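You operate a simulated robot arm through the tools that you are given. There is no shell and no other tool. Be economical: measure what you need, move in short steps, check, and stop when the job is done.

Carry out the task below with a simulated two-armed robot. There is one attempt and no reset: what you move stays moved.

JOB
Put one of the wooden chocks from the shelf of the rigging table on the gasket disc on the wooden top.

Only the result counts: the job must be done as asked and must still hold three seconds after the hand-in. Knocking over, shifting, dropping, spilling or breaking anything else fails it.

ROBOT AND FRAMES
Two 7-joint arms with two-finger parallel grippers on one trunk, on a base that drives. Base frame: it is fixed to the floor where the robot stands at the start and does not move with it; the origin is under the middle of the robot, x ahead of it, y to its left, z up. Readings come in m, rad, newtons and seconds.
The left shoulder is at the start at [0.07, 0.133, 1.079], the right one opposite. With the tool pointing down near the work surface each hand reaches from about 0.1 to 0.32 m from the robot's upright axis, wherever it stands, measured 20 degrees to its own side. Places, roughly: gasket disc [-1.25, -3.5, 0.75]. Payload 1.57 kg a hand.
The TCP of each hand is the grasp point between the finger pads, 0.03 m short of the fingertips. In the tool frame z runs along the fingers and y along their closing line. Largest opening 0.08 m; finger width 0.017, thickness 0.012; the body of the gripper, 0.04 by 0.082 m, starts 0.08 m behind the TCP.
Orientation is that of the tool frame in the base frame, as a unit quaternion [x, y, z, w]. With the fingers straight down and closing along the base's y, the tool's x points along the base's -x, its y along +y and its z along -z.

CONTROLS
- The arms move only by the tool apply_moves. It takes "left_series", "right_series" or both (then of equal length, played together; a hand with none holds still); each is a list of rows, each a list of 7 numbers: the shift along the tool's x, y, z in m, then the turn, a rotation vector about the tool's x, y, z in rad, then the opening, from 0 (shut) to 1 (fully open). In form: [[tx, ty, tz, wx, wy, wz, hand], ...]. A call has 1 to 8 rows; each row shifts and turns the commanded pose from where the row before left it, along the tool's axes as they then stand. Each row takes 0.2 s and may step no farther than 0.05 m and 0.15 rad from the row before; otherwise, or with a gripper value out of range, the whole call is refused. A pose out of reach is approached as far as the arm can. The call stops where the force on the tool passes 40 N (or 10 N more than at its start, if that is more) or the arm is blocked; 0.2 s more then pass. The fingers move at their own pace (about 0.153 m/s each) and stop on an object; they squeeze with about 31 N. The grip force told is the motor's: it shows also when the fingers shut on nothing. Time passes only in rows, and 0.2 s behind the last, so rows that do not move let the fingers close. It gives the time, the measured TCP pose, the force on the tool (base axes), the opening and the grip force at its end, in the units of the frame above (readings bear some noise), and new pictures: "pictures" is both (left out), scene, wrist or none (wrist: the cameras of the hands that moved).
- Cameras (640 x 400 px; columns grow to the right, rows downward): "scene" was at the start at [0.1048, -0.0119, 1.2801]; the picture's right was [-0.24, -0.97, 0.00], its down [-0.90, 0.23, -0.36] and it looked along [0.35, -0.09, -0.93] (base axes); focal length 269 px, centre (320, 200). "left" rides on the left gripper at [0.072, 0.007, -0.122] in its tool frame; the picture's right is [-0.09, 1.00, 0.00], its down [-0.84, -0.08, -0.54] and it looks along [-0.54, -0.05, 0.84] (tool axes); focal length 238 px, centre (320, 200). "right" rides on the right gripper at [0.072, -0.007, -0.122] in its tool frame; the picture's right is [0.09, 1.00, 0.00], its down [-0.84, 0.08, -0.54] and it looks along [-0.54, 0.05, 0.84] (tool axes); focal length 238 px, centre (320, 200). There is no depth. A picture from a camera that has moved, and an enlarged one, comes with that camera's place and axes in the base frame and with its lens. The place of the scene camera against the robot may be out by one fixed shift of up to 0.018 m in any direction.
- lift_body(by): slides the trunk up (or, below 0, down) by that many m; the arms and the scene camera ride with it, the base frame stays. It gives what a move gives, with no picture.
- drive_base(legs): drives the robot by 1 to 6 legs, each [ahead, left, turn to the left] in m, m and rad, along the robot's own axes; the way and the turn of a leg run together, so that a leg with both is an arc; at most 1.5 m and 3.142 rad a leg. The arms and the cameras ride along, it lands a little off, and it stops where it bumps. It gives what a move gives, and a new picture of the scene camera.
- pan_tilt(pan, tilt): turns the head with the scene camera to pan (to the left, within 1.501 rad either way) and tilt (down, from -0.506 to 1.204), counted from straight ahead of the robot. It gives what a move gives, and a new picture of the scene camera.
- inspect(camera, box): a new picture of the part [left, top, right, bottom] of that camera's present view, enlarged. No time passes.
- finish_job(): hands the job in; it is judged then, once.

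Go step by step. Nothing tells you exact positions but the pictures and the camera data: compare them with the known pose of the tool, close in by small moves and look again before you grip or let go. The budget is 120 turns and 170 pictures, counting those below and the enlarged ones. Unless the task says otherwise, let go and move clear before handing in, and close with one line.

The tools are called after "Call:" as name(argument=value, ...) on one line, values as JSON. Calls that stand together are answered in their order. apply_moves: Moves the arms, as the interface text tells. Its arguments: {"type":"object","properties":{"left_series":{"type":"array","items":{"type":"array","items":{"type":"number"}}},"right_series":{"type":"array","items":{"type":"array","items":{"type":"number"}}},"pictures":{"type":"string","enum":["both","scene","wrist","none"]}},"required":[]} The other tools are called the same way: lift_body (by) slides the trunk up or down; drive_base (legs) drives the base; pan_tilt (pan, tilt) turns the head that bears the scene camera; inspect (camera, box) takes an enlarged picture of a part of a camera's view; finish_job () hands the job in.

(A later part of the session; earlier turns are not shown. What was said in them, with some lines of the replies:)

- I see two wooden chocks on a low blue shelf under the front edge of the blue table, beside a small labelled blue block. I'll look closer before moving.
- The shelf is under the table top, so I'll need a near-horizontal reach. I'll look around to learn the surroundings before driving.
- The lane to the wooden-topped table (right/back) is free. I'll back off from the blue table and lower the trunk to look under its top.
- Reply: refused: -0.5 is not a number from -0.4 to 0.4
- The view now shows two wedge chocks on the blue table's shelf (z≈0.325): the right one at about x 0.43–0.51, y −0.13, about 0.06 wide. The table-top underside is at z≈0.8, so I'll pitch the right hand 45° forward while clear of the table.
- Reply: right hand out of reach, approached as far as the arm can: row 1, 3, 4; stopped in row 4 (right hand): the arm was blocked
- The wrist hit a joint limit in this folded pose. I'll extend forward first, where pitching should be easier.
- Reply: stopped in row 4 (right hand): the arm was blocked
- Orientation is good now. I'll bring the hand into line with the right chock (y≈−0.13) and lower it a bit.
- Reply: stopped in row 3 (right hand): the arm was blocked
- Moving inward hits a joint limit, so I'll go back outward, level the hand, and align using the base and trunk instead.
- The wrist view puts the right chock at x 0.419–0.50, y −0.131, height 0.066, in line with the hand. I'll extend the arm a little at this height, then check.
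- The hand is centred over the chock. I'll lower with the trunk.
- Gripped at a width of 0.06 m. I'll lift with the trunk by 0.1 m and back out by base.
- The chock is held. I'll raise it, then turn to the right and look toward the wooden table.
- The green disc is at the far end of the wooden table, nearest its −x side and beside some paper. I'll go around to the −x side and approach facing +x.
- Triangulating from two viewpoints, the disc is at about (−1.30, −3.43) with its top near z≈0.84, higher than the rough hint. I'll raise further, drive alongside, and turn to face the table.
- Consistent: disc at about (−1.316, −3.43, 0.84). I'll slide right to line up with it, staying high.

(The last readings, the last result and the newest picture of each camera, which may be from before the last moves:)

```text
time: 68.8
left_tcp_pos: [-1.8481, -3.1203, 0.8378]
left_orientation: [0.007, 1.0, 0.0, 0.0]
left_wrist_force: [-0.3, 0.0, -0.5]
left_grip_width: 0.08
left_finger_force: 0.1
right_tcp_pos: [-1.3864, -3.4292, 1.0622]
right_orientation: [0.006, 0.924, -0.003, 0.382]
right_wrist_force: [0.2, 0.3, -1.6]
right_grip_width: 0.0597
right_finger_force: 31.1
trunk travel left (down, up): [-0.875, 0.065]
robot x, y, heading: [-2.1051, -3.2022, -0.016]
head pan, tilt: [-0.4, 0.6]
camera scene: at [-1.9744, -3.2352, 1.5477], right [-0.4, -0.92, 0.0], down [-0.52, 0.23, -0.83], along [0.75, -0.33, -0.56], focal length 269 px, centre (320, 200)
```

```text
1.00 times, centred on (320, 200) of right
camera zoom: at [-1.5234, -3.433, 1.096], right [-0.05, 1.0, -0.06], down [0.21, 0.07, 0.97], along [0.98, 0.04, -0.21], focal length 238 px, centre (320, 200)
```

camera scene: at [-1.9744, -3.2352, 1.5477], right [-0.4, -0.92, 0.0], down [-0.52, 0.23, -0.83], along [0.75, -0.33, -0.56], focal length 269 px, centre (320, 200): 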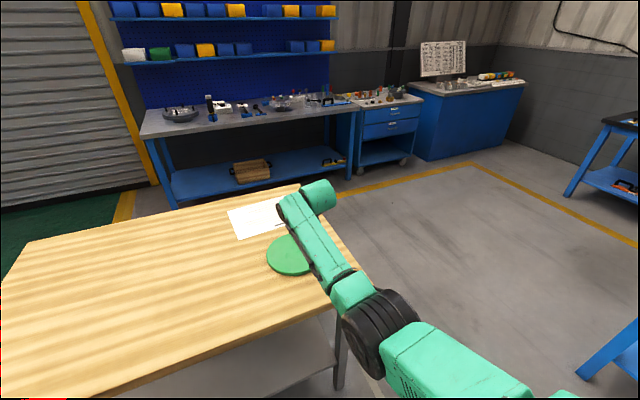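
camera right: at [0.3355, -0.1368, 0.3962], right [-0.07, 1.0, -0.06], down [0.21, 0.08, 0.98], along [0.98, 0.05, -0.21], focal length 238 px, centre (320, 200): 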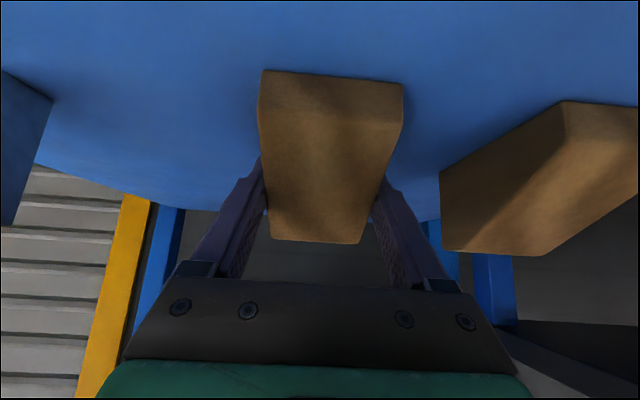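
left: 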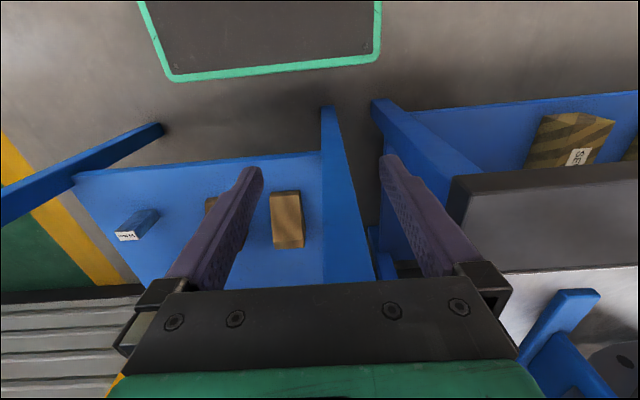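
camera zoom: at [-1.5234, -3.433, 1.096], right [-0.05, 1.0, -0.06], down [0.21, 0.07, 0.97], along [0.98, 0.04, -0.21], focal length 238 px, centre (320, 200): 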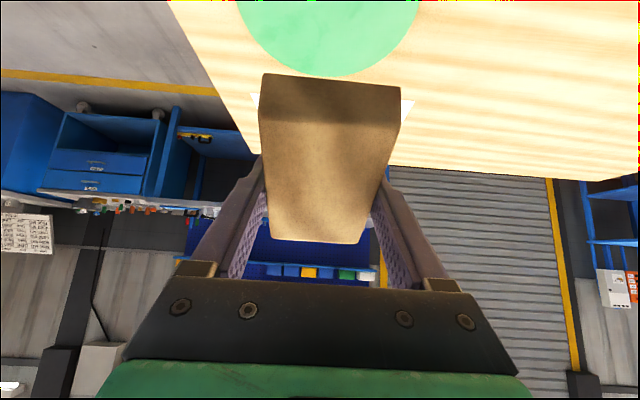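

The disc centre reads (−1.315, −3.418). I'll nudge the base forward and lower partway.

Call:
drive_base(legs=[[0.085, 0.011, 0]])

Call:
lift_body(by=-0.13)

Call:
inspect(camera="right", box=[0, 0, 640, 400])

Call:
inspect(camera="scene", box=[200, 150, 440, 300])

```text
time: 69.9
left_tcp_pos: [-1.7663, -3.1105, 0.839]
left_orientation: [0.008, 1.0, 0.0, 0.002]
left_wrist_force: [-0.6, -0.4, 1.0]
left_grip_width: 0.0801
left_finger_force: 0.1
right_tcp_pos: [-1.3027, -3.4191, 1.0634]
right_orientation: [0.005, 0.924, -0.001, 0.383]
right_wrist_force: [0.6, 0.3, -0.9]
right_grip_width: 0.0597
right_finger_force: 31.1
trunk travel left (down, up): [-0.875, 0.065]
robot x, y, heading: [-2.0194, -3.1887, -0.011]
head pan, tilt: [-0.4, 0.6]
camera scene: at [-1.8933, -3.2267, 1.5481], right [-0.4, -0.92, 0.0], down [-0.51, 0.23, -0.83], along [0.76, -0.33, -0.56], focal length 269 px, centre (320, 200)
```

scene: 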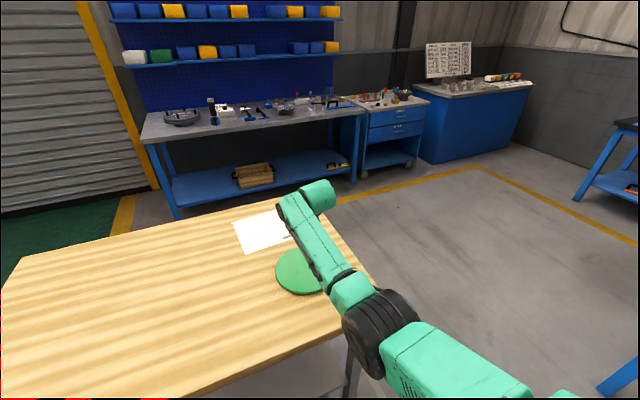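

```text
time: 71.5
left_tcp_pos: [-1.7634, -3.1108, 0.7081]
left_orientation: [0.008, 1.0, 0.0, 0.0]
left_wrist_force: [-0.1, -0.5, 0.9]
left_grip_width: 0.0801
left_finger_force: 0.1
right_tcp_pos: [-1.3005, -3.4185, 0.9316]
right_orientation: [0.006, 0.924, -0.002, 0.383]
right_wrist_force: [-0.1, 0.3, -1.6]
right_grip_width: 0.0595
right_finger_force: 31.0
trunk travel left (down, up): [-0.745, 0.195]
robot x, y, heading: [-2.0205, -3.1923, -0.012]
head pan, tilt: [-0.4, 0.6]
```

```text
1.00 times, centred on (320, 200) of right
camera zoom: at [-1.4384, -3.4241, 0.9661], right [-0.05, 1.0, -0.06], down [0.21, 0.07, 0.97], along [0.98, 0.04, -0.21], focal length 238 px, centre (320, 200)
```

zoom: 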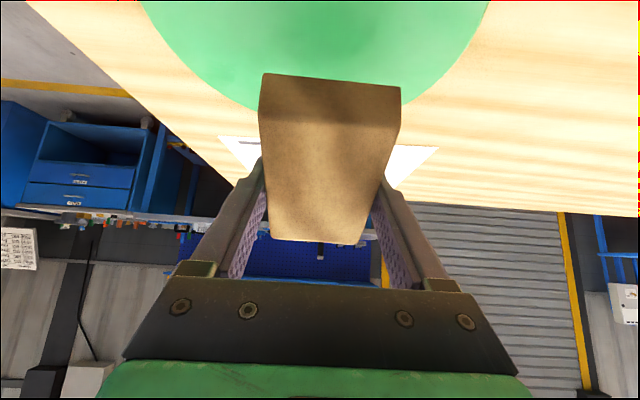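

```text
2.67 times, centred on (320, 225) of scene
camera zoom: at [-1.8895, -3.2266, 1.4178], right [-0.4, -0.92, 0.0], down [-0.52, 0.23, -0.82], along [0.76, -0.33, -0.57], focal length 717 px, centre (320, 133)
```

zoom: 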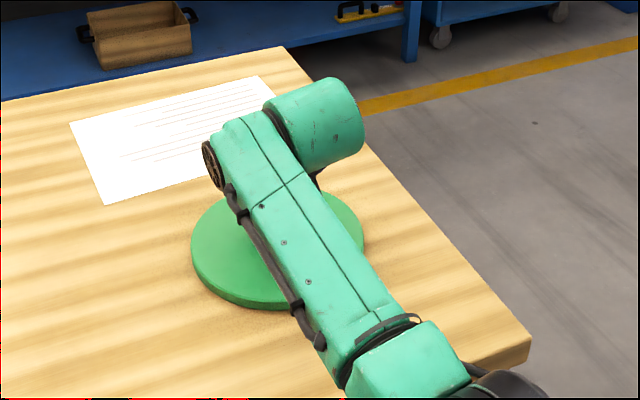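

Well centred over the disc. I'll lower to just above expected contact.

Call:
lift_body(by=-0.04)

Call:
inspect(camera="right", box=[160, 0, 480, 200])

```text
time: 72.3
left_tcp_pos: [-1.7638, -3.1107, 0.6678]
left_orientation: [0.008, 1.0, 0.0, -0.001]
left_wrist_force: [-0.3, 0.0, -0.2]
left_grip_width: 0.0795
left_finger_force: 0.1
right_tcp_pos: [-1.3023, -3.4189, 0.8922]
right_orientation: [0.005, 0.924, -0.001, 0.383]
right_wrist_force: [-0.4, 0.4, -1.2]
right_grip_width: 0.0597
right_finger_force: 31.1
trunk travel left (down, up): [-0.705, 0.235]
robot x, y, heading: [-2.0216, -3.192, -0.015]
head pan, tilt: [-0.4, 0.6]
```

```text
2.00 times, centred on (320, 100) of right
camera zoom: at [-1.4383, -3.4241, 0.926], right [-0.05, 1.0, -0.06], down [0.21, 0.07, 0.97], along [0.98, 0.04, -0.21], focal length 477 px, centre (320, 400)
```

zoom: 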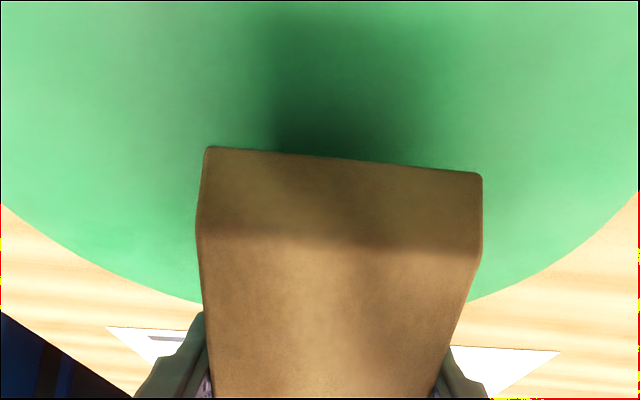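

Call:
lift_body(by=-0.01)

Call:
inspect(camera="right", box=[160, 0, 480, 200])

```text
time: 72.9
left_tcp_pos: [-1.7634, -3.1103, 0.6585]
left_orientation: [0.008, 1.0, 0.0, 0.0]
left_wrist_force: [-0.5, 1.1, 0.0]
left_grip_width: 0.0799
left_finger_force: 0.2
right_tcp_pos: [-1.3016, -3.4194, 0.8805]
right_orientation: [0.006, 0.924, -0.002, 0.383]
right_wrist_force: [-0.2, 0.4, -1.6]
right_grip_width: 0.0599
right_finger_force: 30.7
trunk travel left (down, up): [-0.695, 0.245]
robot x, y, heading: [-2.0204, -3.1891, -0.012]
head pan, tilt: [-0.4, 0.6]
```

```text
2.00 times, centred on (320, 100) of right
camera zoom: at [-1.4382, -3.4241, 0.9158], right [-0.05, 1.0, -0.06], down [0.21, 0.07, 0.97], along [0.98, 0.04, -0.21], focal length 477 px, centre (320, 400)
```

zoom: 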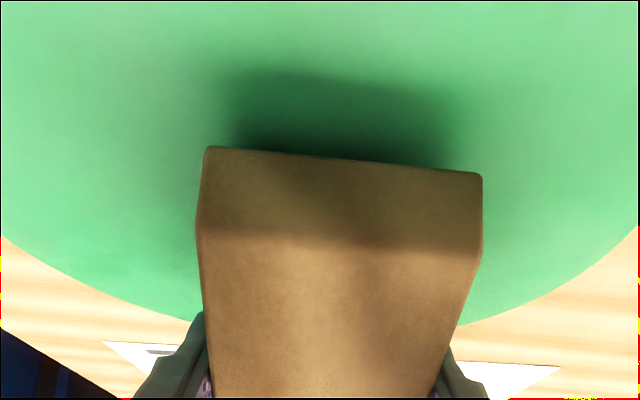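

Call:
lift_body(by=-0.008)

Call:
inspect(camera="right", box=[160, 0, 480, 200])

```text
time: 73.4
left_tcp_pos: [-1.7635, -3.1106, 0.6494]
left_orientation: [0.008, 1.0, 0.001, -0.001]
left_wrist_force: [0.1, -0.2, 0.5]
left_grip_width: 0.08
left_finger_force: 0.0
right_tcp_pos: [-1.3009, -3.4199, 0.8738]
right_orientation: [0.005, 0.924, -0.001, 0.383]
right_wrist_force: [1.3, 0.5, -1.5]
right_grip_width: 0.0598
right_finger_force: 31.6
trunk travel left (down, up): [-0.687, 0.253]
robot x, y, heading: [-2.0219, -3.1928, -0.017]
head pan, tilt: [-0.4, 0.6]
```

```text
2.00 times, centred on (320, 100) of right
camera zoom: at [-1.4383, -3.4241, 0.9079], right [-0.05, 1.0, -0.06], down [0.21, 0.07, 0.97], along [0.98, 0.04, -0.21], focal length 477 px, centre (320, 400)
```

zoom: 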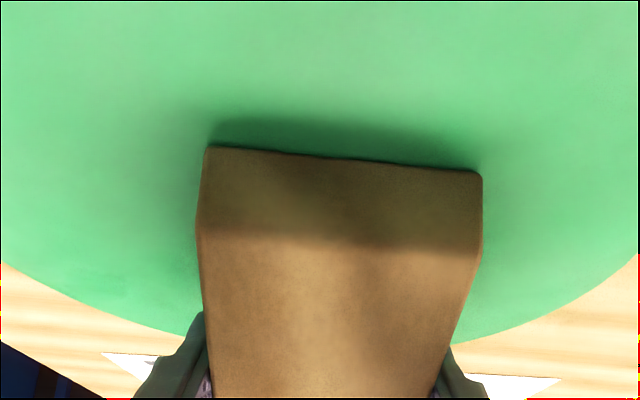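

The shadow is narrowing; about 5 mm remains.

Call:
lift_body(by=-0.005)

Call:
inspect(camera="right", box=[160, 0, 480, 200])

```text
time: 74.0
left_tcp_pos: [-1.7652, -3.1102, 0.6461]
left_orientation: [0.008, 1.0, 0.0, 0.0]
left_wrist_force: [-0.3, -0.5, 0.2]
left_grip_width: 0.0799
left_finger_force: 0.1
right_tcp_pos: [-1.3011, -3.4199, 0.8728]
right_orientation: [0.005, 0.923, -0.002, 0.386]
right_wrist_force: [4.5, -1.4, 12.1]
right_grip_width: 0.0597
right_finger_force: 30.9
trunk travel left (down, up): [-0.682, 0.258]
robot x, y, heading: [-2.0189, -3.1917, -0.012]
head pan, tilt: [-0.4, 0.6]
```

```text
2.00 times, centred on (320, 100) of right
camera zoom: at [-1.4388, -3.424, 0.9064], right [-0.05, 1.0, -0.07], down [0.2, 0.08, 0.98], along [0.98, 0.04, -0.2], focal length 477 px, centre (320, 400)
```

zoom: 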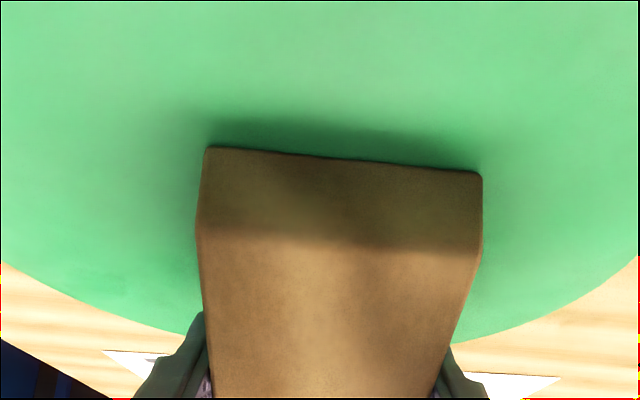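

Contact was felt (12 N). I'll ease up 3 mm to unload it, then open the fingers gently.

Call:
lift_body(by=0.003)

Call:
apply_moves(right_series=[[0, 0, 0, 0, 0, 0, 0.8], [0, 0, 0, 0, 0, 0, 1], [0, 0, 0, 0, 0, 0, 1]], pictures="wrist")

```text
time: 74.5
left_tcp_pos: [-1.7644, -3.1109, 0.6479]
left_orientation: [0.007, 1.0, 0.0, 0.0]
left_wrist_force: [-0.1, -0.2, -0.6]
left_grip_width: 0.0801
left_finger_force: 0.2
right_tcp_pos: [-1.3031, -3.418, 0.8726]
right_orientation: [0.005, 0.924, -0.002, 0.383]
right_wrist_force: [4.5, -0.6, 9.4]
right_grip_width: 0.0598
right_finger_force: 31.1
trunk travel left (down, up): [-0.685, 0.255]
robot x, y, heading: [-2.0213, -3.195, -0.014]
head pan, tilt: [-0.4, 0.6]
```

```text
time: 75.3
left_tcp_pos: [-1.7633, -3.1107, 0.6486]
left_orientation: [0.007, 1.0, 0.0, -0.001]
left_wrist_force: [-0.1, 0.0, 0.2]
left_grip_width: 0.0801
left_finger_force: 0.1
right_tcp_pos: [-1.3012, -3.4193, 0.8721]
right_orientation: [0.005, 0.924, -0.002, 0.383]
right_wrist_force: [0.3, -0.8, -0.4]
right_grip_width: 0.0801
right_finger_force: 0.0
trunk travel left (down, up): [-0.685, 0.255]
robot x, y, heading: [-2.0212, -3.192, -0.018]
head pan, tilt: [-0.4, 0.6]
camera right: at [-1.4384, -3.424, 0.9057], right [-0.05, 1.0, -0.06], down [0.21, 0.07, 0.97], along [0.98, 0.04, -0.21], focal length 238 px, centre (320, 200)
```

right: 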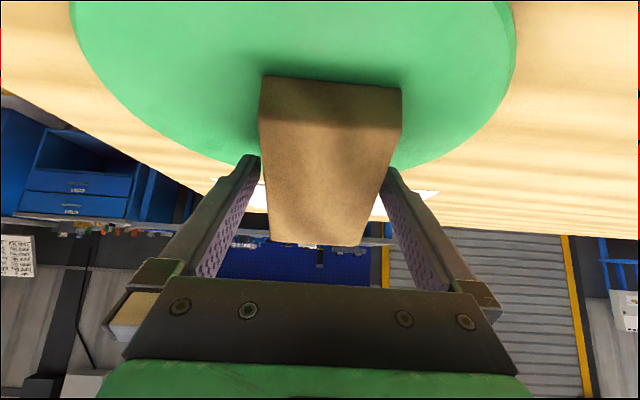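

Released and standing. I'll lift clear vertically, then back away and verify.

Call:
lift_body(by=0.15)

Call:
drive_base(legs=[[-0.3, 0, 0]])

Call:
inspect(camera="right", box=[0, 0, 640, 400])

Call:
inspect(camera="scene", box=[160, 130, 400, 280])

```text
time: 77.0
left_tcp_pos: [-1.7631, -3.1105, 0.7974]
left_orientation: [0.008, 1.0, 0.0, -0.001]
left_wrist_force: [-0.2, 0.6, -0.2]
left_grip_width: 0.08
left_finger_force: 0.1
right_tcp_pos: [-1.3019, -3.4201, 1.0212]
right_orientation: [0.005, 0.924, -0.001, 0.382]
right_wrist_force: [-0.3, -0.6, -0.5]
right_grip_width: 0.0796
right_finger_force: 0.1
trunk travel left (down, up): [-0.835, 0.105]
robot x, y, heading: [-2.0171, -3.1923, -0.014]
head pan, tilt: [-0.4, 0.6]
```

```text
time: 79.1
left_tcp_pos: [-2.0568, -3.1061, 0.7984]
left_orientation: [0.008, 1.0, -0.001, -0.001]
left_wrist_force: [0.9, -0.4, -0.8]
left_grip_width: 0.08
left_finger_force: 0.1
right_tcp_pos: [-1.5946, -3.415, 1.0208]
right_orientation: [0.005, 0.924, -0.002, 0.383]
right_wrist_force: [-0.5, -0.9, -0.1]
right_grip_width: 0.0804
right_finger_force: 0.1
trunk travel left (down, up): [-0.835, 0.105]
robot x, y, heading: [-2.3161, -3.187, -0.017]
head pan, tilt: [-0.4, 0.6]
camera scene: at [-2.1818, -3.2221, 1.5076], right [-0.4, -0.92, 0.0], down [-0.52, 0.23, -0.82], along [0.75, -0.33, -0.57], focal length 269 px, centre (320, 200)
```

scene: 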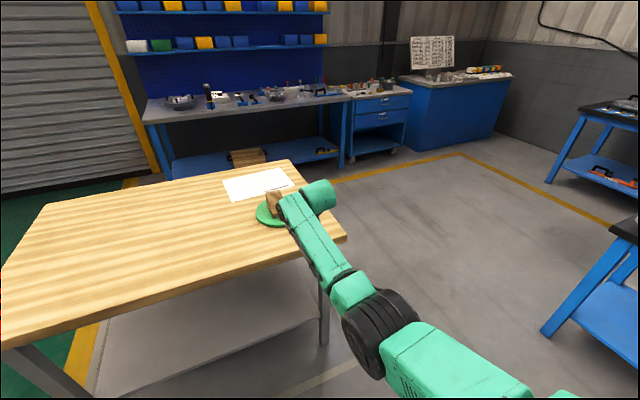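

```text
1.00 times, centred on (320, 200) of right
camera zoom: at [-1.7313, -3.4197, 1.0553], right [-0.05, 1.0, -0.06], down [0.21, 0.07, 0.97], along [0.98, 0.04, -0.21], focal length 238 px, centre (320, 200)
```

zoom: 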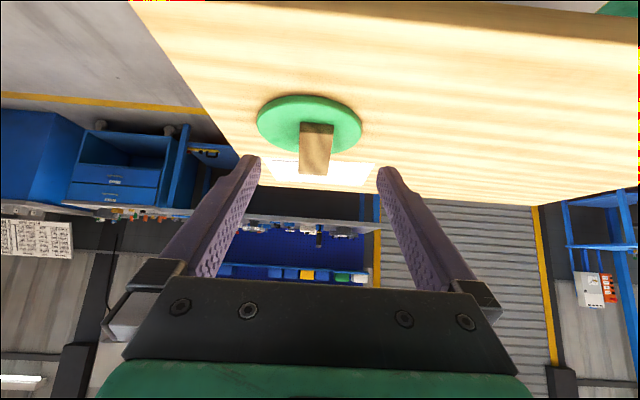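

```text
2.67 times, centred on (280, 205) of scene
camera zoom: at [-2.1818, -3.2221, 1.5076], right [-0.4, -0.92, 0.0], down [-0.52, 0.23, -0.82], along [0.75, -0.33, -0.57], focal length 717 px, centre (427, 187)
```

zoom: 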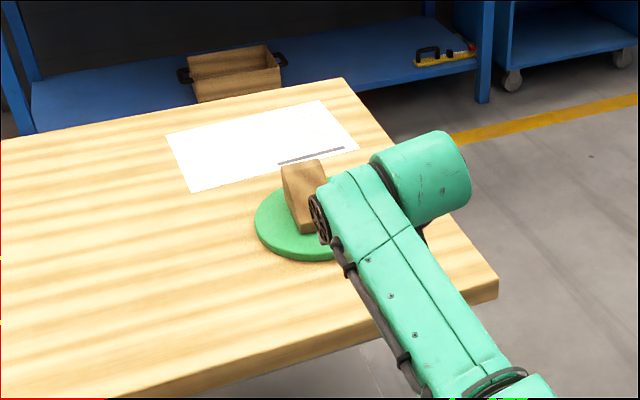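

The chock stands upright near the middle of the disc, the paper and table are undisturbed, and the hand is clear. Handing in.

Call:
finish_job()

```text
The job is handed in.
```

One wooden chock from the rigging table's shelf is standing on the gasket disc on the wooden top, the hand is clear, and the job is handed in.
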